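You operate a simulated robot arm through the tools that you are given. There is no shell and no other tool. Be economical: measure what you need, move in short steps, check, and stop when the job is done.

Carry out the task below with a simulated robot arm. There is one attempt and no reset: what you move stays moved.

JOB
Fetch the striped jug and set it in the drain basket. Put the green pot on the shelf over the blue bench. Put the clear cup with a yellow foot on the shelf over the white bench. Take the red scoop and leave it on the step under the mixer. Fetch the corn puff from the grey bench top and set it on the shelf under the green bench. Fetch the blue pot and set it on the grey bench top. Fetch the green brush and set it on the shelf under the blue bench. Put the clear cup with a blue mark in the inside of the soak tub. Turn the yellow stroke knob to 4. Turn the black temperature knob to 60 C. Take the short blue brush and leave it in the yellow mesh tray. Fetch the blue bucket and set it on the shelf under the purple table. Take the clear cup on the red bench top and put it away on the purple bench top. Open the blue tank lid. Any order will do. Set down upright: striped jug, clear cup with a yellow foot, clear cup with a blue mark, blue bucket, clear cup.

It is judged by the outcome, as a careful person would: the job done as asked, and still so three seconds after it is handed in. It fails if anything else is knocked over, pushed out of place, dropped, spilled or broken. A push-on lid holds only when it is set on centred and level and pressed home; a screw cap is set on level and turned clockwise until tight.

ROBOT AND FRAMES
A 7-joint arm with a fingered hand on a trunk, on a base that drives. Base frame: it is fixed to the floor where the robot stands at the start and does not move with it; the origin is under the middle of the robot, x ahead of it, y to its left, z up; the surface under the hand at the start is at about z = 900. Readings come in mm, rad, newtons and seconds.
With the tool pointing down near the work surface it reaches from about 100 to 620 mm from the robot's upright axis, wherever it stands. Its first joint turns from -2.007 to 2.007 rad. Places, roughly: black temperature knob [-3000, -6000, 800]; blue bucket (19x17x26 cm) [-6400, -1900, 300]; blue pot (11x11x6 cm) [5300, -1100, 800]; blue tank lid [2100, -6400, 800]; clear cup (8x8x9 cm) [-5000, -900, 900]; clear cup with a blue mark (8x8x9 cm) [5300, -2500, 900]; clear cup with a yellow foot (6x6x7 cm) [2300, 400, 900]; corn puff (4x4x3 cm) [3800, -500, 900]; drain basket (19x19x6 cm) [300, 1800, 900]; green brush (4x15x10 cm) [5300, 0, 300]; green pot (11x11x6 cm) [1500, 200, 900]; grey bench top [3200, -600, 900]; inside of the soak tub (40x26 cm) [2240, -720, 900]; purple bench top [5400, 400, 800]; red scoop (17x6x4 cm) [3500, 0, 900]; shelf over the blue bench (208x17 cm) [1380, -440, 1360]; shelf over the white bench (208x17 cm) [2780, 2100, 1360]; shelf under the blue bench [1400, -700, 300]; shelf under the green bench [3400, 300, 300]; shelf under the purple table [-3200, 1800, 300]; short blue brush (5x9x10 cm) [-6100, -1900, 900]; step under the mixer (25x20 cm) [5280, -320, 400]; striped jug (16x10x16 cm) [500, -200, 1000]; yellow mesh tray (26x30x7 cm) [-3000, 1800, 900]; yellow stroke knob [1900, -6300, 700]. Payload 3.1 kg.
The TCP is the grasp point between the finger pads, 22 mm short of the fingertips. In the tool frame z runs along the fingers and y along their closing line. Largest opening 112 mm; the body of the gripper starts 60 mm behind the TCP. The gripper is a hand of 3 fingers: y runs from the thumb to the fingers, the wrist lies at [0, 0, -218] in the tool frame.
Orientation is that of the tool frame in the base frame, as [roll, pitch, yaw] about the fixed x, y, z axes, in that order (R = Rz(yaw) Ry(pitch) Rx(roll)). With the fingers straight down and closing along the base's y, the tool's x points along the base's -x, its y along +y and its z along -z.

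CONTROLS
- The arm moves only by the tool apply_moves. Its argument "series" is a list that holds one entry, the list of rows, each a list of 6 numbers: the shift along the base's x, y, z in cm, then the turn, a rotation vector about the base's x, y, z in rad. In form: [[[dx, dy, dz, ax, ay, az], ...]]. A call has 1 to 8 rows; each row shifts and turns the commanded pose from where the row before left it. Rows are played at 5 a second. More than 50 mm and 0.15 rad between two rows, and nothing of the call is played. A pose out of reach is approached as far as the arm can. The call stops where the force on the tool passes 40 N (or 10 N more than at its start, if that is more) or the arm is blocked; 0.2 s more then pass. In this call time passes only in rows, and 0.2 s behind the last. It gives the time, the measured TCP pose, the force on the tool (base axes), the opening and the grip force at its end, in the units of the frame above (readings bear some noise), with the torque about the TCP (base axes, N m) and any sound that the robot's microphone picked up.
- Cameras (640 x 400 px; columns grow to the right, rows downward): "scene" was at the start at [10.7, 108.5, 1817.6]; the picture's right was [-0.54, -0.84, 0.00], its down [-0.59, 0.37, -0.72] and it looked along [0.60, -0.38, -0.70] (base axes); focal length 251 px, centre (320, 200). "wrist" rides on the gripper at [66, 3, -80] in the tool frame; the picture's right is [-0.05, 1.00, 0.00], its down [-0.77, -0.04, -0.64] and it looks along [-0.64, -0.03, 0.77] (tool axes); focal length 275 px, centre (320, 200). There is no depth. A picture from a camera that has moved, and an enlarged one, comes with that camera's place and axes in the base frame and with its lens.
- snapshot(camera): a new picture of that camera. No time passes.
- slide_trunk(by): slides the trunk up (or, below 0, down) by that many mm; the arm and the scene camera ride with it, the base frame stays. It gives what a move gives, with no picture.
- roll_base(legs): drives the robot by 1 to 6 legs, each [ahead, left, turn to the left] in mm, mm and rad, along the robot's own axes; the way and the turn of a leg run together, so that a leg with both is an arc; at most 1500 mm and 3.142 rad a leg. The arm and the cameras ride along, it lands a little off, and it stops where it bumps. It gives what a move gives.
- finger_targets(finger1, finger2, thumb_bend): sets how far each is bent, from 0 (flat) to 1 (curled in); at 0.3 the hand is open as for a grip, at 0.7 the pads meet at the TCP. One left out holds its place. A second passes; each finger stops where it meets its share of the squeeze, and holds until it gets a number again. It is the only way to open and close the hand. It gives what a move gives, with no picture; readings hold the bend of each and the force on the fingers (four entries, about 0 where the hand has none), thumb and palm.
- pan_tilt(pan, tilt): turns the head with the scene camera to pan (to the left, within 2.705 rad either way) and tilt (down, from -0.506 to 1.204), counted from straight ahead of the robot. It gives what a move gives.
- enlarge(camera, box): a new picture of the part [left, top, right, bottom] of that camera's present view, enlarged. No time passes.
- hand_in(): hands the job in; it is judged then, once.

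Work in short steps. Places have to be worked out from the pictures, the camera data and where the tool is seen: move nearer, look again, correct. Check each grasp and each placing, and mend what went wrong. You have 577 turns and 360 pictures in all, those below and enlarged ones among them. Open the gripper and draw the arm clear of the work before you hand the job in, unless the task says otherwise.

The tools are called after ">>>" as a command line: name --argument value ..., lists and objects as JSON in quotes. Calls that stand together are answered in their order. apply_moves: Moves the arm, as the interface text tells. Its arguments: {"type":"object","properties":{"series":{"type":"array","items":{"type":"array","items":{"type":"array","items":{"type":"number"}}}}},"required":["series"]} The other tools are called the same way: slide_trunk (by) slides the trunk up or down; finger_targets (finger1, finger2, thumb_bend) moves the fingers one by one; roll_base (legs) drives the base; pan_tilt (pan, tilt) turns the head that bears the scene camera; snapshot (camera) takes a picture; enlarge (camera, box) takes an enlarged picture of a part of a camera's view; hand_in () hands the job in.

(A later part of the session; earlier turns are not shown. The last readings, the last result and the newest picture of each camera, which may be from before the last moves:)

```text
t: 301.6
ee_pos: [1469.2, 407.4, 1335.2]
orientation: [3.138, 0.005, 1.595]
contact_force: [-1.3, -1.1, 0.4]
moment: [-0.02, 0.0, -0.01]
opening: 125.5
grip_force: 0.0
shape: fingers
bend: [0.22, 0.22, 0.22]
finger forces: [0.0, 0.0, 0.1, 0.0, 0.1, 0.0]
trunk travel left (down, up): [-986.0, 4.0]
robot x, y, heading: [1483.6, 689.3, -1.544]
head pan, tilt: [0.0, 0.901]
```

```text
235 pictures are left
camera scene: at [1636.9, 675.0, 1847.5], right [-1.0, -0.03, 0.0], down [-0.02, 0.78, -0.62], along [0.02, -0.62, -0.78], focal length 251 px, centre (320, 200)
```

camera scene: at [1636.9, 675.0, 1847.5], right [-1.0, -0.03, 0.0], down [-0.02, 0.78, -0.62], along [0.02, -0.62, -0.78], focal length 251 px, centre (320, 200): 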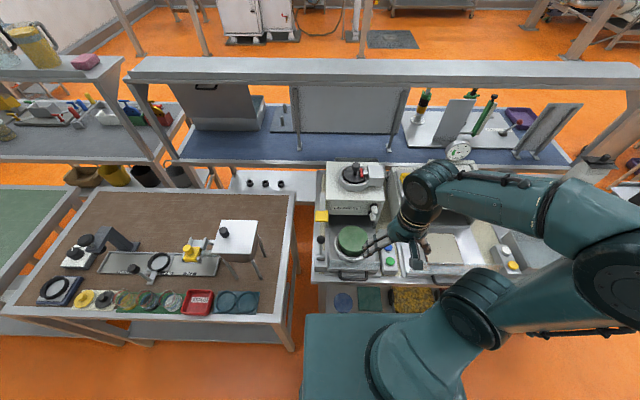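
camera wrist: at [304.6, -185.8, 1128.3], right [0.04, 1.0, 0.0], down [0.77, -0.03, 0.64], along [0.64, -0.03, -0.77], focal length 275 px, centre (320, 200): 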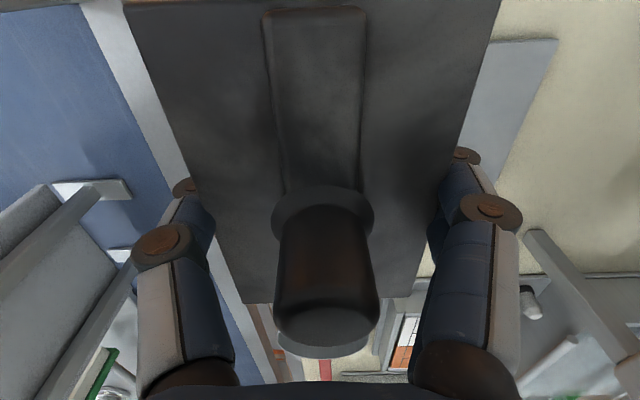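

>>> enlarge --camera "scene" --box '[300, 190, 440, 290]'

>>> snapshot --camera "wrist"

```text
4.00 times, centred on (370, 240) of scene
camera zoom: at [1636.9, 675.0, 1847.5], right [-1.0, -0.03, 0.0], down [-0.02, 0.78, -0.62], along [0.02, -0.62, -0.78], focal length 1005 px, centre (120, 40)
```

zoom: 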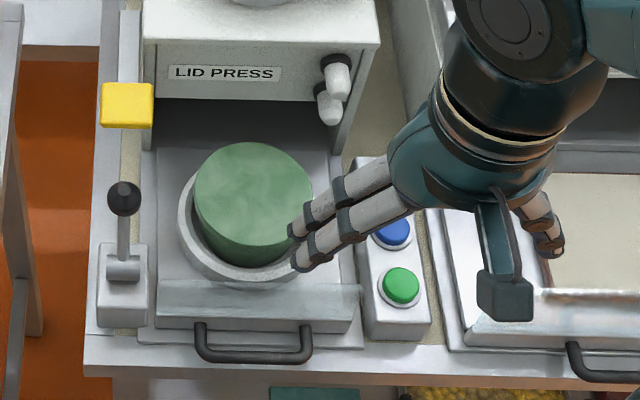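

```text
233 pictures are left
camera wrist: at [1468.9, 471.8, 1417.5], right [1.0, -0.02, 0.0], down [-0.02, -0.77, 0.64], along [-0.01, -0.64, -0.77], focal length 275 px, centre (320, 200)
```

wrist: 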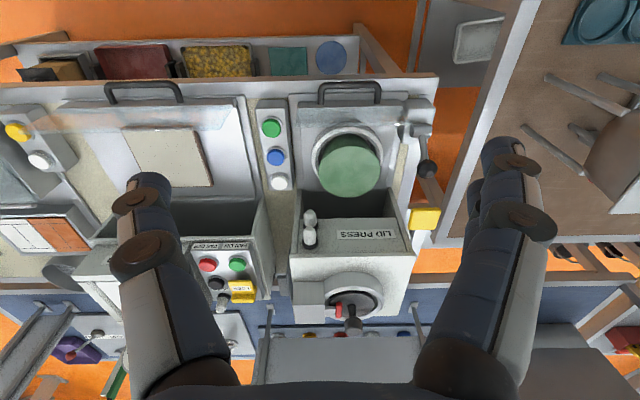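

The green pot sits in the lid-press nest near (1523,187). Open wide and move above it for a closer look.

>>> finger_targets --finger1 0.12 --finger2 0.12 --thumb_bend 0.12

>>> apply_moves --series '[[[1.1, -4, -2, 0, 0, -0.025], [1.1, -4, -2, 0, 0, 0], [1.1, -4, -2, 0, 0, 0], [1.1, -4, -2, 0, 0, 0], [1, -4, -2, 0, 0, 0], [0, -1, -4, 0, 0, 0]]]'

>>> snapshot --camera "wrist"

>>> enlarge --camera "scene" --box '[300, 190, 440, 290]'

```text
t: 302.6
ee_pos: [1469.7, 405.8, 1335.9]
orientation: [3.138, 0.005, 1.595]
contact_force: [0.7, -0.2, -0.4]
moment: [0.0, -0.01, 0.0]
opening: 138.8
grip_force: 0.1
shape: fingers
bend: [0.12, 0.12, 0.12]
finger forces: [0.0, 0.0, 0.1, 0.0, 0.1, 0.0]
trunk travel left (down, up): [-986.0, 4.0]
robot x, y, heading: [1482.9, 689.4, -1.543]
head pan, tilt: [0.0, 0.901]
```

```text
t: 304.0
ee_pos: [1521.7, 195.8, 1195.2]
orientation: [3.137, 0.005, 1.571]
contact_force: [-0.2, 0.4, -0.6]
moment: [0.0, -0.02, 0.0]
opening: 139.3
grip_force: 0.1
shape: fingers
bend: [0.12, 0.12, 0.12]
finger forces: [0.0, 0.1, 0.1, 0.0, 0.1, 0.0]
trunk travel left (down, up): [-986.0, 4.0]
robot x, y, heading: [1478.7, 685.6, -1.539]
head pan, tilt: [0.0, 0.901]
```

```text
232 pictures are left
camera wrist: at [1523.0, 261.0, 1276.9], right [1.0, -0.05, 0.0], down [-0.04, -0.77, 0.64], along [-0.03, -0.64, -0.77], focal length 275 px, centre (320, 200)
```

wrist: 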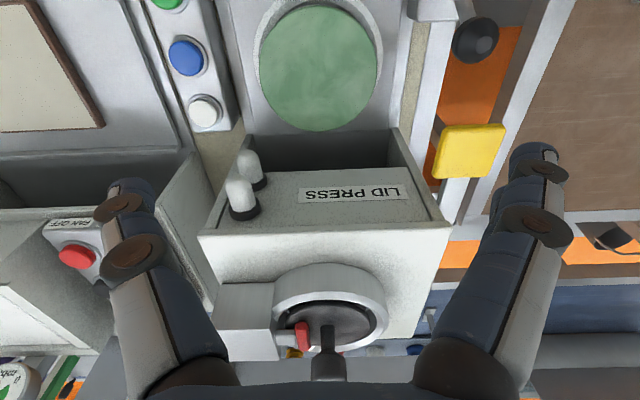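

```text
4.00 times, centred on (370, 240) of scene
camera zoom: at [1637.0, 673.8, 1847.6], right [-1.0, -0.03, 0.0], down [-0.02, 0.78, -0.62], along [0.02, -0.62, -0.78], focal length 1005 px, centre (120, 40)
```

zoom: 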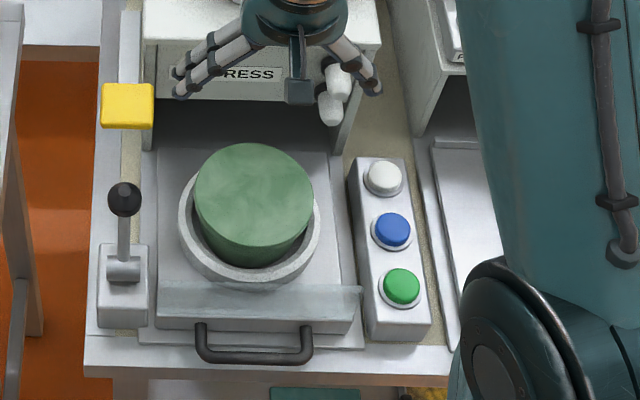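

Pot top centre ≈(1518,190), z≈1002. Descend around it, closing along x.

>>> apply_moves --series '[[[-0.4, -0.6, -4, 0, 0, 0], [0, 0, -4, 0, 0, 0], [0, 0, -4, 0, 0, 0], [0, 0, -4, 0, 0, 0], [0, 0, -3, 0, 0, 0], [0, 0, -1.8, 0, 0, 0]]]'

>>> finger_targets --finger1 0.45 --finger2 0.45 --thumb_bend 0.45

>>> snapshot --camera "wrist"

```text
t: 305.4
ee_pos: [1519.9, 190.7, 987.7]
orientation: [3.139, 0.005, 1.569]
contact_force: [0.5, 0.2, 0.0]
moment: [0.02, 0.02, 0.0]
opening: 139.3
grip_force: 0.0
shape: fingers
bend: [0.12, 0.12, 0.12]
finger forces: [0.0, 0.0, 0.0, 0.1, 0.1, 0.0]
trunk travel left (down, up): [-986.0, 4.0]
robot x, y, heading: [1478.1, 684.1, -1.541]
head pan, tilt: [0.0, 0.901]
```

```text
t: 306.4
ee_pos: [1519.5, 191.1, 988.8]
orientation: [3.138, 0.005, 1.57]
contact_force: [-1.3, -0.8, 9.0]
moment: [0.0, -0.03, -0.06]
opening: 113.7
grip_force: 25.8
shape: fingers
bend: [0.36, 0.34, 0.35]
finger forces: [11.7, 14.1, 0.0, 0.0, 25.5, 0.0]
trunk travel left (down, up): [-986.0, 4.0]
robot x, y, heading: [1481.4, 687.0, -1.547]
head pan, tilt: [0.0, 0.901]
```

```text
230 pictures are left
camera wrist: at [1521.9, 256.4, 1069.6], right [1.0, -0.05, 0.0], down [-0.04, -0.77, 0.64], along [-0.03, -0.64, -0.77], focal length 275 px, centre (320, 200)
```

wrist: 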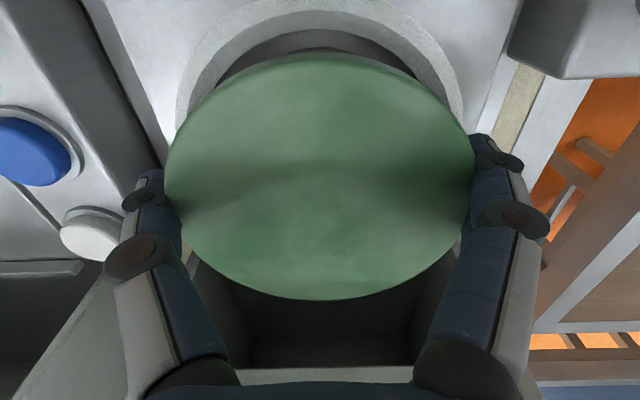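

Gripped well. Lift straight up.

>>> apply_moves --series '[[[0, 0, 1.5, 0, 0, 0], [0, 0, 3, 0, 0, 0], [0, 0, 4, 0, 0, 0], [0, 0, 4, 0, 0, 0], [0, 0, 4, 0, 0, 0], [0, 4, 2, 0, 0, 0], [0, 4, 2, 0, 0, 0], [0, 4, 2, 0, 0, 0]]]'

>>> enlarge --camera "scene" --box '[280, 150, 460, 290]'

```text
t: 308.2
ee_pos: [1516.8, 313.4, 1214.6]
orientation: [3.139, 0.006, 1.57]
contact_force: [-0.2, 0.1, 0.1]
moment: [-0.02, -0.03, 0.03]
opening: 112.7
grip_force: 23.5
shape: fingers
bend: [0.36, 0.34, 0.36]
finger forces: [11.1, 12.1, 0.0, 0.0, 22.9, 0.0]
trunk travel left (down, up): [-986.0, 4.0]
robot x, y, heading: [1480.4, 686.7, -1.545]
head pan, tilt: [0.0, 0.901]
```

```text
2.86 times, centred on (370, 220) of scene
camera zoom: at [1636.2, 678.0, 1847.6], right [-1.0, -0.03, 0.0], down [-0.02, 0.78, -0.62], along [0.02, -0.62, -0.78], focal length 718 px, centre (177, 143)
```

zoom: 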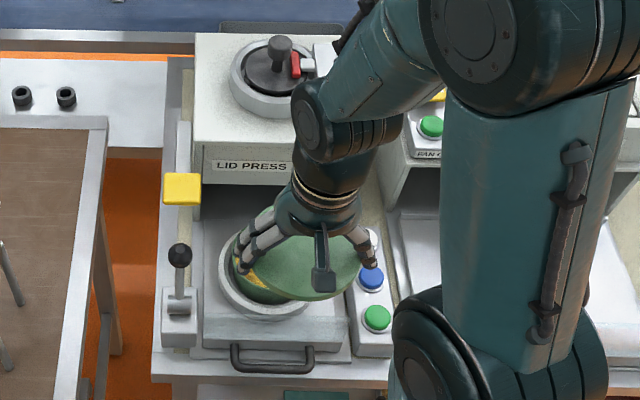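

Only the lid seems to have come up. Zoom in.

>>> apply_moves --series '[[[0, 3, 3, 0, 0, 0], [0, 3, 3, 0, 0, 0]]]'

>>> enlarge --camera "scene" --box '[320, 190, 420, 290]'

>>> snapshot --camera "wrist"

```text
t: 308.8
ee_pos: [1516.7, 374.5, 1274.7]
orientation: [3.137, 0.008, 1.57]
contact_force: [-0.1, 0.1, -0.8]
moment: [-0.02, 0.01, -0.03]
opening: 112.8
grip_force: 22.8
shape: fingers
bend: [0.36, 0.34, 0.36]
finger forces: [10.9, 12.0, 0.1, 0.1, 22.6, 0.1]
trunk travel left (down, up): [-986.0, 4.0]
robot x, y, heading: [1481.7, 684.8, -1.543]
head pan, tilt: [0.0, 0.901]
```

```text
4.00 times, centred on (370, 240) of scene
camera zoom: at [1634.6, 679.7, 1847.7], right [-1.0, -0.03, 0.0], down [-0.02, 0.78, -0.62], along [0.02, -0.62, -0.78], focal length 1005 px, centre (120, 40)
```

zoom: 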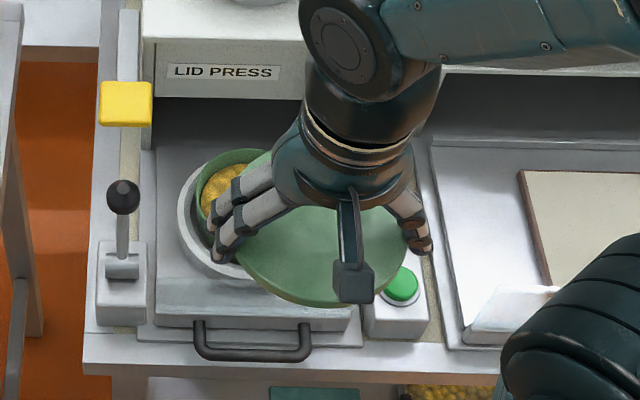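

```text
227 pictures are left
camera wrist: at [1518.5, 440.8, 1355.4], right [1.0, -0.05, 0.0], down [-0.04, -0.77, 0.64], along [-0.03, -0.64, -0.77], focal length 275 px, centre (320, 200)
```

wrist: 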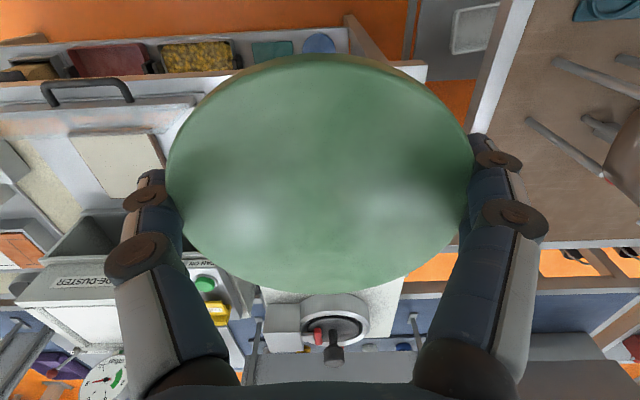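

The lid was only resting on the pot, which holds corn puffs. I'll set it back centred and press it home so the pot can be lifted safely.

>>> apply_moves --series '[[[0.1, -4.5, -1.5, 0, 0, 0], [0.1, -4.5, -1.5, 0, 0, 0], [0.1, -4.5, -1.5, 0, 0, 0], [0, -4.8, -1, 0, 0, 0], [0, 0, -4.5, 0, 0, 0], [0, 0, -4.5, 0, 0, 0], [0, 0, -4.5, 0, 0, 0], [0, 0, -4.5, 0, 0, 0]]]'

>>> snapshot --camera "wrist"

```text
t: 310.6
ee_pos: [1521.7, 186.5, 1037.8]
orientation: [3.139, 0.007, 1.572]
contact_force: [0.1, 0.8, -1.0]
moment: [-0.03, 0.01, 0.05]
opening: 112.0
grip_force: 22.2
shape: fingers
bend: [0.36, 0.34, 0.36]
finger forces: [10.8, 11.9, 0.1, 0.1, 22.1, 0.1]
trunk travel left (down, up): [-986.0, 4.0]
robot x, y, heading: [1481.6, 682.1, -1.545]
head pan, tilt: [0.0, 0.901]
```

```text
226 pictures are left
camera wrist: at [1523.6, 252.3, 1118.6], right [1.0, -0.05, 0.0], down [-0.04, -0.77, 0.64], along [-0.03, -0.64, -0.77], focal length 275 px, centre (320, 200)
```

wrist: 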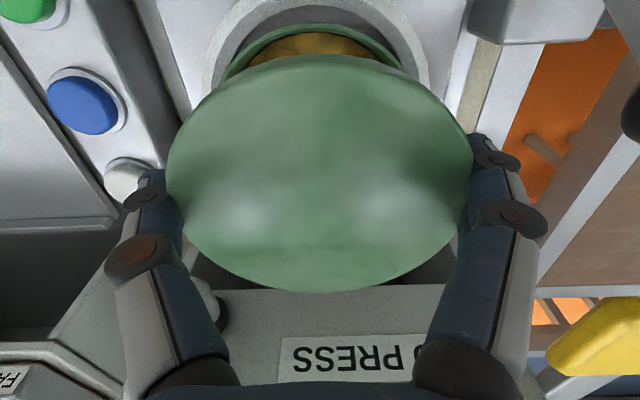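

>>> apply_moves --series '[[[-0.2, 0.4, -2.5, 0, 0, 0], [0, 0, -1.8, 0, 0, 0], [0, 0, -0.5, 0, 0, 0], [0, 0, -0.4, 0, 0, 0]]]'

>>> snapshot --camera "wrist"

```text
t: 311.6
ee_pos: [1521.4, 191.3, 988.2]
orientation: [3.137, 0.011, 1.572]
contact_force: [0.5, -1.9, 16.6]
moment: [-0.01, -0.17, -0.01]
opening: 112.3
grip_force: 26.6
shape: fingers
bend: [0.36, 0.34, 0.36]
finger forces: [12.5, 14.8, 0.0, 0.0, 25.2, 0.0]
trunk travel left (down, up): [-986.0, 4.0]
robot x, y, heading: [1483.2, 688.2, -1.547]
head pan, tilt: [0.0, 0.901]
```

```text
225 pictures are left
camera wrist: at [1521.5, 256.7, 1069.7], right [1.0, -0.05, 0.0], down [-0.04, -0.76, 0.64], along [-0.03, -0.64, -0.77], focal length 275 px, centre (320, 200)
```

wrist: 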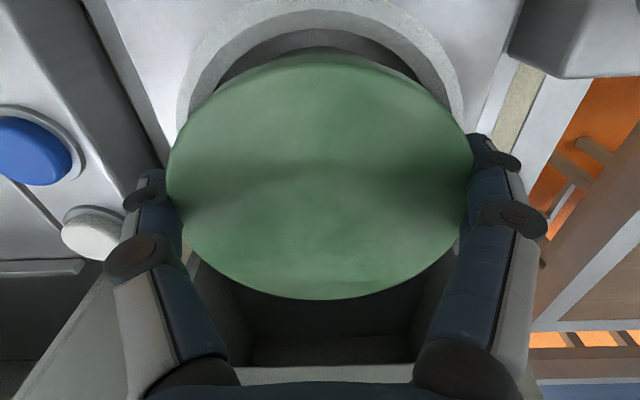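

Lid sits exactly as before. Press down further for the snap.

>>> apply_moves --series '[[[-0.1, 0, -0.3, 0, 0, 0], [0, 0, -0.3, 0, 0, 0], [0, 0, -0.3, 0, 0, 0]]]'

>>> apply_moves --series '[[[0, 0, -0.4, 0, 0, 0], [0, 0, -0.4, 0, 0, 0]]]'

```text
t: 312.1
ee_pos: [1520.3, 189.2, 985.9]
orientation: [3.136, 0.018, 1.57]
contact_force: [0.4, 1.2, 36.6]
moment: [-0.04, -0.16, -0.01]
opening: 113.8
grip_force: 27.8
shape: fingers
bend: [0.37, 0.35, 0.36]
finger forces: [13.2, 14.9, 0.0, 0.1, 26.7, 0.0]
trunk travel left (down, up): [-986.0, 4.0]
robot x, y, heading: [1482.5, 687.5, -1.544]
head pan, tilt: [0.0, 0.901]
heard: snap
stopped in row 2: the force on the tool passed its limit at 43 N (the readings are from after the stop); the commanded pose is now the measured one
```

```text
t: 312.4
ee_pos: [1519.9, 188.0, 985.3]
orientation: [3.134, 0.026, 1.569]
contact_force: [0.9, 1.6, 39.8]
moment: [-0.03, -0.14, -0.01]
opening: 114.0
grip_force: 27.7
shape: fingers
bend: [0.37, 0.36, 0.37]
finger forces: [13.1, 14.9, 0.0, 0.0, 26.8, 0.1]
trunk travel left (down, up): [-986.0, 4.0]
robot x, y, heading: [1481.5, 684.7, -1.542]
head pan, tilt: [0.0, 0.901]
stopped in row 1: the force on the tool passed its limit at 50 N (the readings are from after the stop); the commanded pose is now the measured one
```

Snapped on. Now reopen, go ~12 mm lower to take the pot body as well, and lift.

>>> finger_targets --finger1 0.14 --finger2 0.14 --thumb_bend 0.14

>>> apply_moves --series '[[[0, 0.2, -0.6, 0.02, 0.005, 0], [0, 0, -0.7, 0, 0, 0]]]'

>>> finger_targets --finger1 0.5 --finger2 0.5 --thumb_bend 0.5

>>> apply_moves --series '[[[0, 0, 1, 0, 0, 0], [0, 0, 2, 0, 0, 0], [0, 0, 3, 0, 0, 0], [0, 0, 4, 0, 0, 0]]]'

>>> enlarge --camera "scene" --box '[300, 150, 440, 290]'

```text
t: 313.4
ee_pos: [1520.9, 186.2, 982.2]
orientation: [3.137, 0.018, 1.57]
contact_force: [-0.1, 0.2, 0.7]
moment: [-0.04, 0.02, 0.04]
opening: 137.4
grip_force: 0.0
shape: fingers
bend: [0.14, 0.14, 0.14]
finger forces: [0.0, 0.1, 0.0, 0.1, 0.1, 0.0]
trunk travel left (down, up): [-986.0, 4.0]
robot x, y, heading: [1481.5, 685.5, -1.542]
head pan, tilt: [0.0, 0.901]
```

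```text
t: 314.1
ee_pos: [1518.5, 189.9, 971.7]
orientation: [3.14, 0.001, 1.569]
contact_force: [-0.9, -0.3, 20.6]
moment: [-0.01, 0.35, -0.03]
opening: 142.4
grip_force: 8.3
shape: fingers
bend: [0.14, 0.13, 0.04]
finger forces: [1.2, 4.6, 0.0, 0.0, 10.8, 0.0]
trunk travel left (down, up): [-986.0, 4.0]
robot x, y, heading: [1480.5, 683.4, -1.545]
head pan, tilt: [0.0, 0.901]
```

```text
t: 315.1
ee_pos: [1519.9, 190.5, 970.4]
orientation: [-3.141, 0.0, 1.57]
contact_force: [-1.3, -0.2, 29.7]
moment: [-0.07, 0.35, -0.2]
opening: 124.6
grip_force: 46.0
shape: fingers
bend: [0.42, 0.41, 0.41]
finger forces: [22.6, 21.6, 0.0, 0.0, 47.3, 0.1]
trunk travel left (down, up): [-986.0, 4.0]
robot x, y, heading: [1485.1, 684.7, -1.544]
head pan, tilt: [0.0, 0.901]
```

```text
t: 316.1
ee_pos: [1519.7, 188.4, 1068.8]
orientation: [3.141, -0.003, 1.57]
contact_force: [-0.4, -0.3, -0.6]
moment: [-0.01, 0.0, 0.02]
opening: 123.0
grip_force: 39.0
shape: fingers
bend: [0.42, 0.42, 0.41]
finger forces: [21.2, 18.3, 0.0, 0.0, 38.8, 0.0]
trunk travel left (down, up): [-986.0, 4.0]
robot x, y, heading: [1482.2, 685.1, -1.542]
head pan, tilt: [0.0, 0.901]
```

```text
2.86 times, centred on (370, 220) of scene
camera zoom: at [1637.1, 675.6, 1847.4], right [-1.0, -0.03, 0.0], down [-0.02, 0.78, -0.62], along [0.02, -0.62, -0.78], focal length 718 px, centre (177, 143)
```

zoom: 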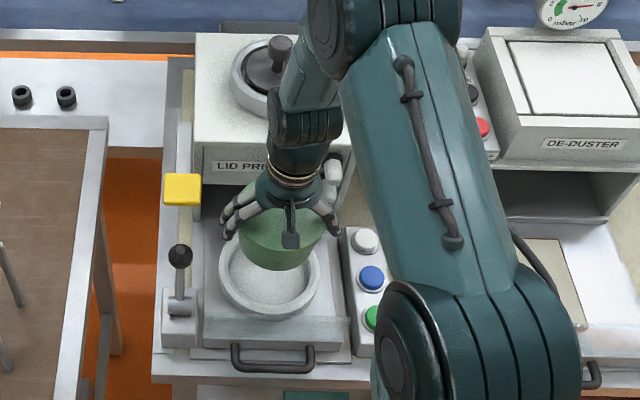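

Pot and lid lifted together. Raise high and drive round to the west end of the blue-bench shelf.

>>> apply_moves --series '[[[0, 0.8, 4.8, 0, 0, 0], [0, 0.8, 4.8, 0, 0, 0], [0, 0.8, 4.8, 0, 0, 0], [0, 0.8, 4.8, 0, 0, 0], [0, 0.8, 4.8, 0, 0, 0], [0, 0.8, 4.8, 0, 0, 0], [0, 0.8, 4.8, 0, 0, 0], [0, 0.8, 4.8, 0, 0, 0]]]'

>>> roll_base --legs '[[0, 0, 1.543], [-1480, 0, 0], [-480, 0, 0], [0, -1126, 0]]'

>>> pan_tilt --pan 0.0 --tilt 0.6

>>> snapshot --camera "scene"

```text
t: 317.9
ee_pos: [1520.2, 252.1, 1456.1]
orientation: [-3.141, -0.003, 1.57]
contact_force: [0.6, -0.3, -2.4]
moment: [-0.04, 0.04, 0.0]
opening: 121.7
grip_force: 36.6
shape: fingers
bend: [0.42, 0.42, 0.41]
finger forces: [19.6, 17.8, 0.1, 0.0, 36.6, 0.0]
trunk travel left (down, up): [-986.0, 4.0]
robot x, y, heading: [1481.4, 688.0, -1.545]
head pan, tilt: [0.0, 0.901]
```

```text
t: 336.7
ee_pos: [12.4, -447.2, 1454.9]
orientation: [3.141, -0.005, 3.125]
contact_force: [-0.9, -0.4, -1.6]
moment: [0.01, 0.0, 0.01]
opening: 121.3
grip_force: 36.0
shape: fingers
bend: [0.42, 0.42, 0.41]
finger forces: [18.9, 17.2, 0.0, 0.0, 35.7, 0.0]
trunk travel left (down, up): [-986.0, 4.0]
robot x, y, heading: [-421.3, -477.5, 0.012]
head pan, tilt: [0.0, 0.901]
```

```text
t: 337.5
ee_pos: [12.6, -447.2, 1454.4]
orientation: [3.141, -0.004, 3.126]
contact_force: [0.0, -0.4, -1.6]
moment: [-0.02, 0.02, 0.01]
opening: 121.2
grip_force: 35.5
shape: fingers
bend: [0.42, 0.42, 0.41]
finger forces: [19.0, 17.2, 0.0, 0.0, 35.7, 0.1]
trunk travel left (down, up): [-986.0, 4.0]
robot x, y, heading: [-421.4, -476.3, 0.011]
head pan, tilt: [0.0, 0.6]
```

```text
223 pictures are left
camera scene: at [-395.3, -326.2, 1872.2], right [0.02, -1.0, 0.0], down [-0.57, -0.01, -0.82], along [0.82, 0.01, -0.57], focal length 251 px, centre (320, 200)
```

scene: 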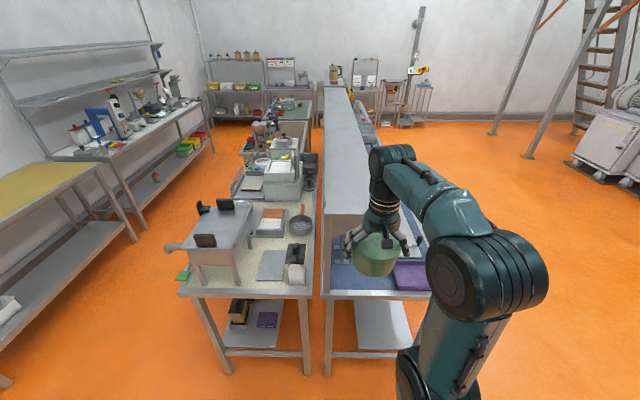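

Shelf end is around x≈266, y≈-331…-491. Drive ahead so the pot is over it.

>>> roll_base --legs '[[380, 0, -0.011]]'

>>> snapshot --camera "wrist"

>>> pan_tilt --pan -0.35 --tilt 0.75

>>> snapshot --camera "scene"

```text
t: 339.9
ee_pos: [390.1, -451.7, 1455.5]
orientation: [-3.141, -0.002, 3.109]
contact_force: [0.8, 1.1, -1.5]
moment: [0.01, 0.03, 0.04]
opening: 121.4
grip_force: 36.4
shape: fingers
bend: [0.42, 0.42, 0.41]
finger forces: [19.0, 17.2, 0.1, 0.0, 35.6, 0.0]
trunk travel left (down, up): [-986.0, 4.0]
robot x, y, heading: [-41.7, -476.1, -0.002]
head pan, tilt: [0.0, 0.6]
```

```text
222 pictures are left
camera wrist: at [324.0, -447.8, 1537.6], right [0.08, 1.0, 0.0], down [0.77, -0.06, 0.63], along [0.63, -0.05, -0.77], focal length 275 px, centre (320, 200)
```

wrist: 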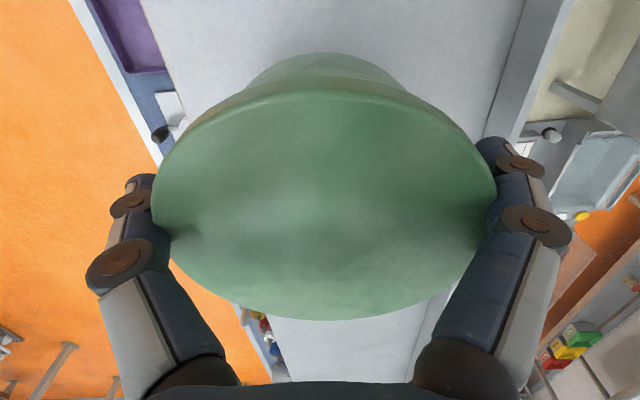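

```text
t: 340.7
ee_pos: [392.3, -452.0, 1454.3]
orientation: [3.141, -0.004, 3.108]
contact_force: [0.2, -0.3, -1.9]
moment: [-0.03, 0.01, 0.0]
opening: 121.3
grip_force: 35.9
shape: fingers
bend: [0.42, 0.42, 0.41]
finger forces: [19.0, 17.2, 0.0, 0.0, 35.7, 0.0]
trunk travel left (down, up): [-986.0, 4.0]
robot x, y, heading: [-46.2, -479.0, 0.002]
head pan, tilt: [-0.351, 0.75]
```

```text
221 pictures are left
camera scene: at [-23.5, -352.3, 1859.4], right [-0.35, -0.94, 0.0], down [-0.64, 0.24, -0.73], along [0.69, -0.25, -0.68], focal length 251 px, centre (320, 200)
```

scene: 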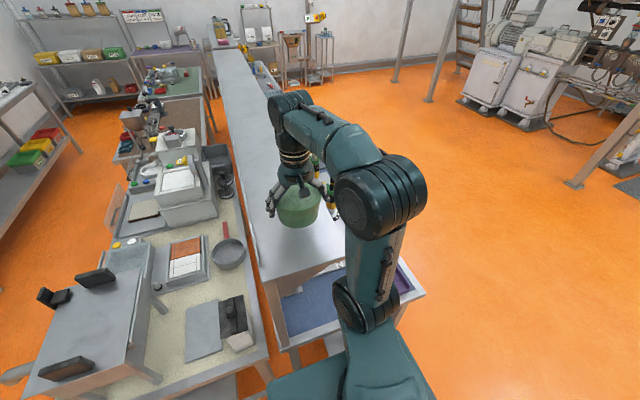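

Over the shelf, centre line y≈-442. Lower in steps.

>>> apply_moves --series '[[[0, 0.8, -3, 0, 0, 0], [0, 0, -2, 0, 0, 0], [0, 0, -0.7, 0, 0, 0], [0, 0, -0.5, 0, 0, 0], [0, 0, -0.5, 0, 0, 0], [0, 0, -0.5, 0, 0, 0], [0, 0, -0.5, 0, 0, 0], [0, 0, -0.5, 0, 0, 0]]]'

```text
t: 341.7
ee_pos: [392.8, -443.3, 1397.6]
orientation: [3.139, 0.017, 3.111]
contact_force: [1.7, 2.9, 30.6]
moment: [-0.69, 0.03, 0.04]
opening: 122.3
grip_force: 39.2
shape: fingers
bend: [0.43, 0.42, 0.42]
finger forces: [19.8, 19.0, 0.0, 0.1, 40.1, 0.1]
trunk travel left (down, up): [-986.0, 4.0]
robot x, y, heading: [-44.8, -475.8, 0.002]
head pan, tilt: [-0.351, 0.75]
stopped in row 5: the force on the tool passed its limit at 48 N (the readings are from after the stop); the commanded pose is now the measured one
```

Contact with the shelf. Release and rise.

>>> finger_targets --finger1 0.14 --finger2 0.14 --thumb_bend 0.14

>>> apply_moves --series '[[[0, 0, 2, 0, 0, 0], [0, 0, 3, 0, 0, 0], [0, 0, 4, 0, 0, 0], [-2, 0, 3, 0, 0, 0]]]'

>>> snapshot --camera "wrist"

>>> enlarge --camera "scene" --box '[220, 120, 400, 280]'

```text
t: 342.7
ee_pos: [392.1, -443.2, 1396.0]
orientation: [3.139, 0.009, 3.11]
contact_force: [-0.5, 0.3, 15.5]
moment: [-0.15, -0.05, -0.02]
opening: 143.4
grip_force: 7.6
shape: fingers
bend: [0.13, 0.12, 0.04]
finger forces: [1.8, 5.3, 0.0, 0.0, 8.1, 0.1]
trunk travel left (down, up): [-986.0, 4.0]
robot x, y, heading: [-43.3, -472.6, -0.002]
head pan, tilt: [-0.351, 0.75]
```

```text
t: 343.7
ee_pos: [374.7, -443.8, 1514.7]
orientation: [3.14, 0.009, 3.11]
contact_force: [-0.7, -0.4, 0.5]
moment: [0.0, -0.03, -0.03]
opening: 138.2
grip_force: 0.0
shape: fingers
bend: [0.14, 0.14, 0.14]
finger forces: [0.1, 0.1, 0.0, 0.0, 0.0, 0.0]
trunk travel left (down, up): [-986.0, 4.0]
robot x, y, heading: [-44.2, -478.4, 0.006]
head pan, tilt: [-0.351, 0.75]
```

```text
220 pictures are left
camera wrist: at [306.3, -440.1, 1596.8], right [0.08, 1.0, 0.0], down [0.76, -0.06, 0.64], along [0.64, -0.05, -0.77], focal length 275 px, centre (320, 200)
```

wrist: 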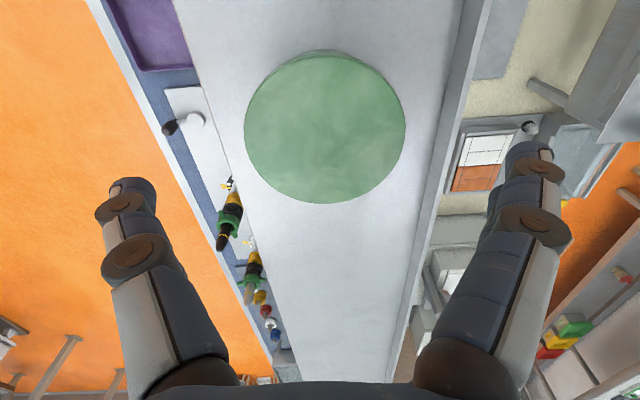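

```text
2.50 times, centred on (310, 200) of scene
camera zoom: at [-25.9, -352.6, 1859.4], right [-0.35, -0.94, 0.0], down [-0.64, 0.24, -0.73], along [0.69, -0.25, -0.68], focal length 628 px, centre (345, 200)
```

zoom: 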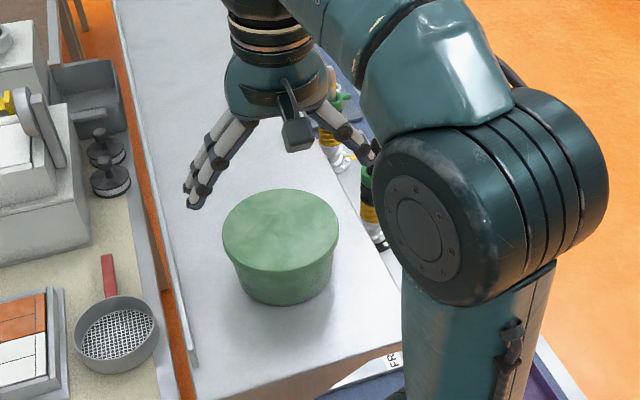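

The green pot stands on the shelf. Next: cup with yellow foot near (2300,400). Drive round into the aisle.

>>> roll_base --legs '[[-420, 0, 0], [0, 1340, 0], [1480, 0, 0], [1290, 0, 0], [0, 0, -1.571]]'

>>> pan_tilt --pan 0.0 --tilt 0.95

>>> snapshot --camera "scene"

```text
t: 369.3
ee_pos: [2303.3, 397.7, 1514.3]
orientation: [3.138, 0.007, 1.531]
contact_force: [-0.2, -0.2, -0.5]
moment: [-0.02, 0.0, -0.02]
opening: 138.0
grip_force: 0.1
shape: fingers
bend: [0.14, 0.14, 0.14]
finger forces: [0.1, 0.1, 0.0, 0.0, 0.0, 0.1]
trunk travel left (down, up): [-986.0, 4.0]
robot x, y, heading: [2270.1, 819.1, -1.582]
head pan, tilt: [-0.351, 0.75]
```

```text
t: 370.1
ee_pos: [2303.0, 397.3, 1515.6]
orientation: [3.139, 0.009, 1.53]
contact_force: [-0.2, -0.1, 0.0]
moment: [-0.02, 0.0, 0.01]
opening: 137.8
grip_force: 0.0
shape: fingers
bend: [0.14, 0.14, 0.14]
finger forces: [0.1, 0.0, 0.0, 0.0, 0.0, 0.0]
trunk travel left (down, up): [-986.0, 4.0]
robot x, y, heading: [2273.7, 813.9, -1.581]
head pan, tilt: [0.0, 0.949]
```

```text
218 pictures are left
camera scene: at [2427.8, 802.5, 1843.9], right [-1.0, 0.01, 0.0], down [0.01, 0.81, -0.58], along [-0.01, -0.58, -0.81], focal length 251 px, centre (320, 200)
```

scene: 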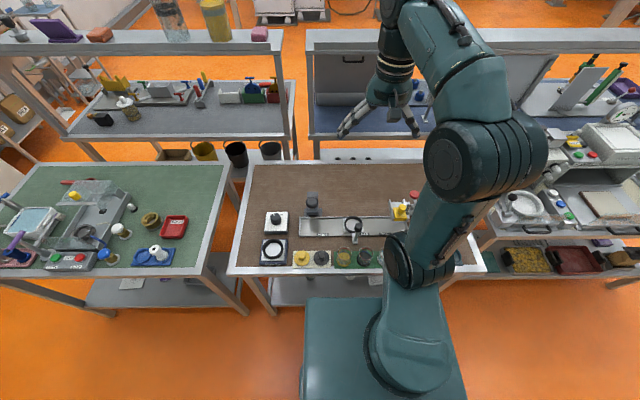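

>>> enlarge --camera "scene" --box '[250, 190, 410, 280]'

>>> snapshot --camera "wrist"

```text
4.00 times, centred on (330, 235) of scene
camera zoom: at [2427.8, 802.5, 1843.9], right [-1.0, 0.01, 0.0], down [0.01, 0.81, -0.58], along [-0.01, -0.58, -0.81], focal length 1005 px, centre (280, 60)
```

zoom: 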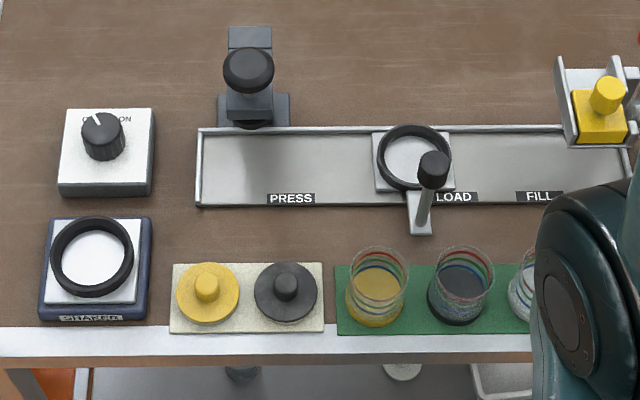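

```text
216 pictures are left
camera wrist: at [2307.1, 463.2, 1596.1], right [1.0, -0.09, 0.0], down [-0.07, -0.76, 0.64], along [-0.05, -0.64, -0.77], focal length 275 px, centre (320, 200)
```

wrist: 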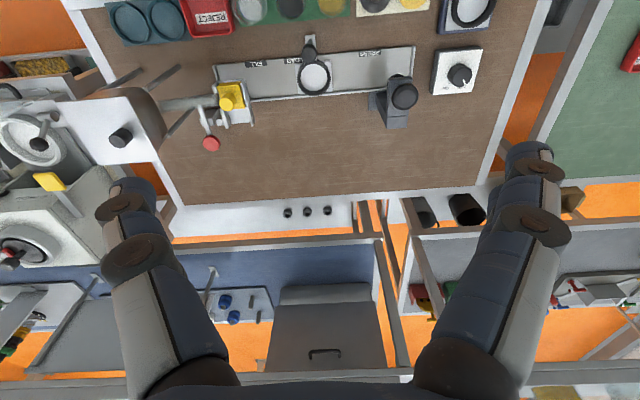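

The yellow-foot cup stands near (2326,408) with another cup ~80 mm beside it, so I close along y. Rotate and come down above it.

>>> apply_moves --series '[[[0.2, 0.1, -3.8, 0, 0, -0.139], [0.2, 0.1, -3.8, 0, 0, -0.139], [0.2, 0.1, -3.8, 0, 0, -0.139], [0.2, 0.1, -3.8, 0, 0, -0.139], [0.2, 0.1, -3.8, 0, 0, -0.139], [0.2, 0.1, -3.8, 0, 0, -0.139]]]'

>>> apply_moves --series '[[[0.2, 0.1, -3.8, 0, 0, -0.139], [0.2, 0.1, -3.8, 0, 0, -0.139], [0.2, 0.1, -3.8, 0, 0, -0.139], [0.2, 0.1, -3.8, 0, 0, -0.139], [0.2, 0.1, -3.8, 0, 0, -0.139]]]'

>>> finger_targets --finger1 0.35 --finger2 0.35 --thumb_bend 0.35

>>> snapshot --camera "wrist"

```text
t: 371.5
ee_pos: [2314.4, 402.4, 1285.0]
orientation: [3.138, 0.009, 0.694]
contact_force: [-0.1, -0.1, 0.0]
moment: [0.01, 0.0, 0.01]
opening: 137.8
grip_force: 0.1
shape: fingers
bend: [0.14, 0.14, 0.14]
finger forces: [0.0, 0.1, 0.1, 0.0, 0.0, 0.1]
trunk travel left (down, up): [-986.0, 4.0]
robot x, y, heading: [2274.8, 815.5, -1.579]
head pan, tilt: [0.0, 0.949]
```

```text
t: 372.7
ee_pos: [2320.9, 410.4, 1097.3]
orientation: [3.139, 0.005, 0.001]
contact_force: [-0.4, -0.1, 0.6]
moment: [-0.01, -0.04, 0.02]
opening: 138.0
grip_force: 0.0
shape: fingers
bend: [0.14, 0.14, 0.14]
finger forces: [0.0, 0.1, 0.0, 0.1, 0.1, 0.0]
trunk travel left (down, up): [-986.0, 4.0]
robot x, y, heading: [2271.9, 816.7, -1.578]
head pan, tilt: [0.0, 0.949]
```

```text
t: 373.7
ee_pos: [2324.7, 411.2, 1097.1]
orientation: [3.14, 0.01, 0.003]
contact_force: [-0.6, 0.5, -0.3]
moment: [-0.02, -0.03, 0.03]
opening: 98.4
grip_force: 0.0
shape: fingers
bend: [0.35, 0.35, 0.35]
finger forces: [0.0, 0.0, 0.1, 0.0, 0.0, 0.1]
trunk travel left (down, up): [-986.0, 4.0]
robot x, y, heading: [2274.9, 817.6, -1.584]
head pan, tilt: [0.0, 0.949]
```

```text
215 pictures are left
camera wrist: at [2390.4, 406.8, 1179.4], right [-0.04, -1.0, 0.0], down [-0.77, 0.04, 0.64], along [-0.64, 0.03, -0.77], focal length 275 px, centre (320, 200)
```

wrist: 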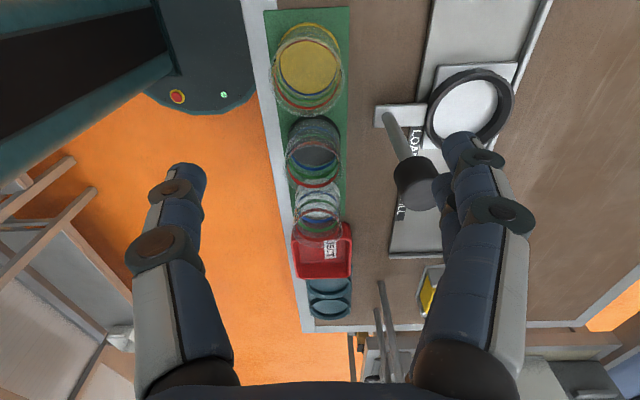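

>>> apply_moves --series '[[[0.4, 0.8, -4, 0, 0, 0], [0, 0, -4, 0, 0, 0], [0, 0, -1.5, 0, 0, 0]]]'

>>> snapshot --camera "wrist"

```text
t: 374.5
ee_pos: [2327.7, 418.3, 1002.1]
orientation: [3.14, 0.009, 0.005]
contact_force: [0.0, -0.2, -0.4]
moment: [-0.01, 0.01, -0.03]
opening: 98.5
grip_force: 0.0
shape: fingers
bend: [0.35, 0.35, 0.35]
finger forces: [0.0, 0.0, 0.0, 0.0, 0.0, 0.0]
trunk travel left (down, up): [-986.0, 4.0]
robot x, y, heading: [2275.1, 822.2, -1.578]
head pan, tilt: [0.0, 0.949]
```

```text
214 pictures are left
camera wrist: at [2394.7, 414.2, 1084.0], right [-0.04, -1.0, 0.0], down [-0.77, 0.04, 0.64], along [-0.64, 0.03, -0.77], focal length 275 px, centre (320, 200)
```

wrist: 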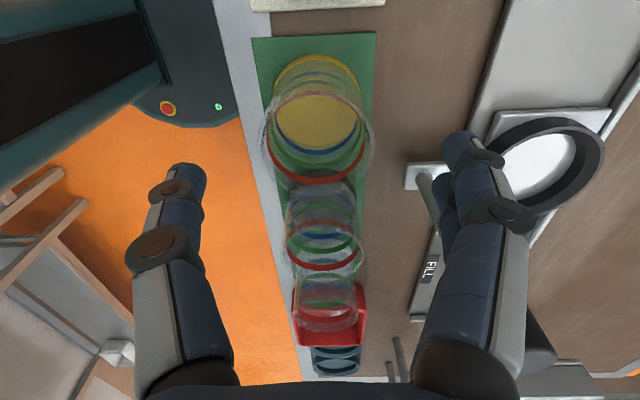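

Rim centred, z≈952. Descend and grip gently.

>>> apply_moves --series '[[[0, 0, -3, 0, 0, 0], [0, 0, -3, 0, 0, 0], [0, 0, -1.3, 0, 0, 0]]]'

>>> finger_targets --finger1 0.55 --finger2 0.55 --thumb_bend 0.55

>>> apply_moves --series '[[[0, 0, 1, 0, 0, 0], [0, 0, 3, 0, 0, 0], [0, 0, 4, 0, 0, 0], [0, 0, 4, 0, 0, 0]]]'

>>> snapshot --camera "wrist"

```text
t: 375.3
ee_pos: [2329.6, 416.1, 928.7]
orientation: [3.139, 0.01, 0.002]
contact_force: [0.5, 1.4, 2.8]
moment: [0.03, 0.03, 0.01]
opening: 98.6
grip_force: 1.6
shape: fingers
bend: [0.35, 0.35, 0.35]
finger forces: [0.0, 0.0, 0.0, 0.1, 2.2, 0.1]
trunk travel left (down, up): [-986.0, 4.0]
robot x, y, heading: [2271.9, 818.9, -1.581]
head pan, tilt: [0.0, 0.949]
```

```text
t: 376.3
ee_pos: [2329.4, 416.1, 927.9]
orientation: [3.138, 0.008, 0.005]
contact_force: [-0.6, 0.6, 9.8]
moment: [-0.07, 0.0, -0.02]
opening: 53.8
grip_force: 5.8
shape: fingers
bend: [0.51, 0.52, 0.53]
finger forces: [2.8, 3.2, 0.1, 0.0, 5.8, 0.0]
trunk travel left (down, up): [-986.0, 4.0]
robot x, y, heading: [2274.5, 817.9, -1.58]
head pan, tilt: [0.0, 0.949]
```

```text
t: 377.3
ee_pos: [2326.8, 417.4, 1048.7]
orientation: [3.141, 0.01, 0.004]
contact_force: [0.5, 0.3, -0.6]
moment: [-0.02, 0.01, 0.05]
opening: 50.9
grip_force: 3.6
shape: fingers
bend: [0.52, 0.52, 0.53]
finger forces: [1.9, 1.7, 0.0, 0.0, 3.5, 0.0]
trunk travel left (down, up): [-986.0, 4.0]
robot x, y, heading: [2275.7, 817.5, -1.581]
head pan, tilt: [0.0, 0.949]
```

```text
213 pictures are left
camera wrist: at [2393.2, 414.1, 1130.2], right [-0.04, -1.0, 0.0], down [-0.77, 0.04, 0.64], along [-0.64, 0.03, -0.77], focal length 275 px, centre (320, 200)
```

wrist: 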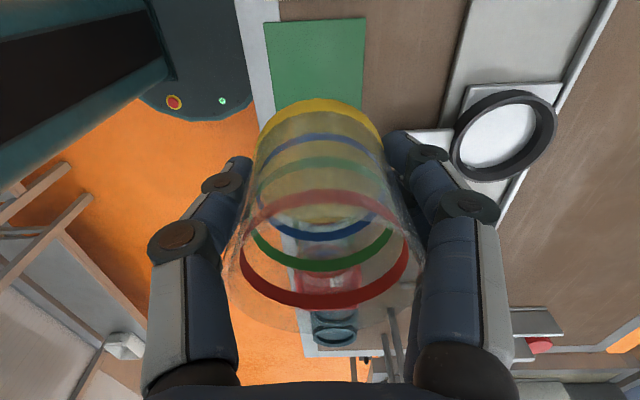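

Cup held. Tighten a little, raise it, and turn to face the white bench.

>>> finger_targets --finger1 0.6 --finger2 0.6 --thumb_bend 0.6

>>> apply_moves --series '[[[0, 0.5, 4.8, 0, 0, 0], [0, 0.5, 4.8, 0, 0, 0], [0, 0.5, 4.8, 0, 0, 0], [0, 0.5, 4.8, 0, 0, 0], [0, 0.5, 4.8, 0, 0, 0], [0, 0.5, 4.8, 0, 0, 0], [0, 0.5, 4.8, 0, 0, 0], [0, 0.5, 4.8, 0, 0, 0]]]'

>>> roll_base --legs '[[0, 0, 3.14]]'

>>> pan_tilt --pan 0.0 --tilt 0.6

>>> snapshot --camera "scene"

```text
t: 378.3
ee_pos: [2326.8, 415.8, 1047.2]
orientation: [3.138, 0.009, 0.002]
contact_force: [0.7, 0.7, -0.5]
moment: [0.01, -0.02, 0.03]
opening: 49.4
grip_force: 8.9
shape: fingers
bend: [0.53, 0.53, 0.55]
finger forces: [4.5, 4.4, 0.1, 0.0, 8.6, 0.0]
trunk travel left (down, up): [-986.0, 4.0]
robot x, y, heading: [2274.6, 814.4, -1.581]
head pan, tilt: [0.0, 0.949]
```

```text
t: 380.1
ee_pos: [2329.5, 458.5, 1432.8]
orientation: [3.137, 0.008, 0.002]
contact_force: [-0.1, -0.2, -0.3]
moment: [-0.03, 0.0, 0.01]
opening: 48.8
grip_force: 8.9
shape: fingers
bend: [0.53, 0.53, 0.55]
finger forces: [4.7, 4.4, 0.0, 0.1, 8.5, 0.0]
trunk travel left (down, up): [-986.0, 4.0]
robot x, y, heading: [2275.2, 815.6, -1.577]
head pan, tilt: [0.0, 0.949]
```

```text
t: 387.7
ee_pos: [2233.7, 1178.2, 1431.3]
orientation: [3.139, 0.009, 3.097]
contact_force: [0.3, -1.2, -0.6]
moment: [0.0, 0.03, 0.04]
opening: 48.4
grip_force: 8.4
shape: fingers
bend: [0.53, 0.54, 0.55]
finger forces: [4.7, 4.3, 0.0, 0.0, 8.0, 0.1]
trunk travel left (down, up): [-986.0, 4.0]
robot x, y, heading: [2274.0, 816.3, 1.516]
head pan, tilt: [0.0, 0.949]
```

```text
t: 388.6
ee_pos: [2234.3, 1178.1, 1431.0]
orientation: [3.139, 0.009, 3.098]
contact_force: [-0.5, 0.5, 0.3]
moment: [0.01, -0.03, -0.01]
opening: 48.4
grip_force: 8.8
shape: fingers
bend: [0.53, 0.54, 0.55]
finger forces: [4.7, 4.3, 0.1, 0.1, 8.1, 0.0]
trunk travel left (down, up): [-986.0, 4.0]
robot x, y, heading: [2277.7, 817.4, 1.511]
head pan, tilt: [0.0, 0.6]
```

```text
212 pictures are left
camera scene: at [2124.0, 854.0, 1872.2], right [1.0, -0.06, 0.0], down [-0.03, -0.56, -0.82], along [0.05, 0.82, -0.57], focal length 251 px, centre (320, 200)
```

scene: 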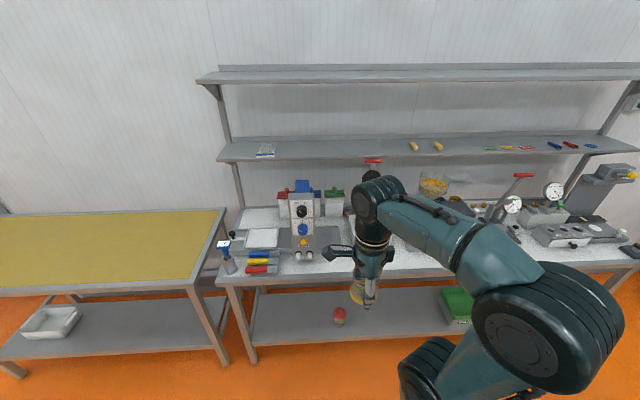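

Lower shelf (z≈1360, front y≈1946) is the target; free space at x≈2200. Raise a bit more and drive close to the bench.

>>> apply_moves --series '[[[0, 0, 3, 0, 0, 0], [0, 0, 3, 0, 0, 0]]]'

>>> roll_base --legs '[[0, 40, 0.06], [440, 0, 0]]'

>>> snapshot --camera "scene"

```text
t: 389.2
ee_pos: [2232.9, 1178.6, 1491.6]
orientation: [3.14, 0.009, 3.098]
contact_force: [0.2, 0.0, -0.1]
moment: [0.02, 0.01, 0.01]
opening: 48.5
grip_force: 8.5
shape: fingers
bend: [0.53, 0.54, 0.55]
finger forces: [4.7, 4.3, 0.0, 0.1, 8.0, 0.0]
trunk travel left (down, up): [-986.0, 4.0]
robot x, y, heading: [2271.7, 819.4, 1.511]
head pan, tilt: [0.0, 0.6]
```

```text
t: 392.3
ee_pos: [2166.9, 1609.5, 1492.4]
orientation: [3.138, 0.008, -3.119]
contact_force: [-1.2, -0.3, -0.6]
moment: [0.0, 0.04, -0.01]
opening: 48.4
grip_force: 8.3
shape: fingers
bend: [0.53, 0.54, 0.55]
finger forces: [4.7, 4.2, 0.1, 0.1, 8.0, 0.0]
trunk travel left (down, up): [-986.0, 4.0]
robot x, y, heading: [2229.6, 1251.2, 1.581]
head pan, tilt: [0.0, 0.6]
```

```text
211 pictures are left
camera scene: at [2078.9, 1277.4, 1872.3], right [1.0, 0.01, 0.0], down [0.01, -0.56, -0.83], along [-0.01, 0.83, -0.56], focal length 251 px, centre (320, 200)
```

scene: 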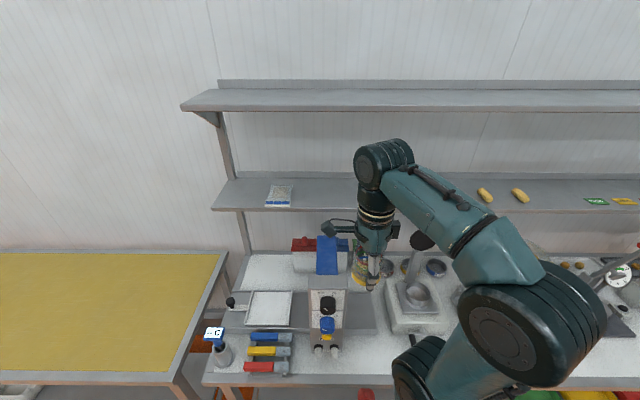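

Nudge the base closer and extend the arm toward the shelf to test reach.

>>> roll_base --legs '[[35, 0, 0]]'

>>> apply_moves --series '[[[0.5, 4.9, 0, 0, 0, 0], [0.5, 4.9, 0, 0, 0, 0], [0.5, 4.9, 0, 0, 0, 0], [0.5, 4.9, 0, 0, 0, 0], [0.5, 4.9, 0, 0, 0, 0], [0.5, 4.9, -0.5, 0, 0, 0]]]'

```text
t: 393.2
ee_pos: [2165.8, 1638.5, 1493.7]
orientation: [3.134, 0.008, -3.119]
contact_force: [0.1, -0.6, 0.4]
moment: [0.04, 0.0, 0.07]
opening: 48.5
grip_force: 8.7
shape: fingers
bend: [0.53, 0.54, 0.55]
finger forces: [4.6, 4.3, 0.1, 0.0, 8.1, 0.0]
trunk travel left (down, up): [-986.0, 4.0]
robot x, y, heading: [2234.1, 1282.8, 1.58]
head pan, tilt: [0.0, 0.6]
```

```text
t: 394.6
ee_pos: [2202.2, 1855.3, 1475.2]
orientation: [-3.141, 0.008, -3.12]
contact_force: [0.2, 0.5, 0.0]
moment: [0.0, 0.0, -0.03]
opening: 48.2
grip_force: 8.0
shape: fingers
bend: [0.54, 0.54, 0.56]
finger forces: [4.7, 4.3, 0.1, 0.0, 7.9, 0.0]
out of reach, approached as far as the arm can: row 5, 6
trunk travel left (down, up): [-986.0, 4.0]
robot x, y, heading: [2232.6, 1288.0, 1.584]
head pan, tilt: [0.0, 0.6]
```

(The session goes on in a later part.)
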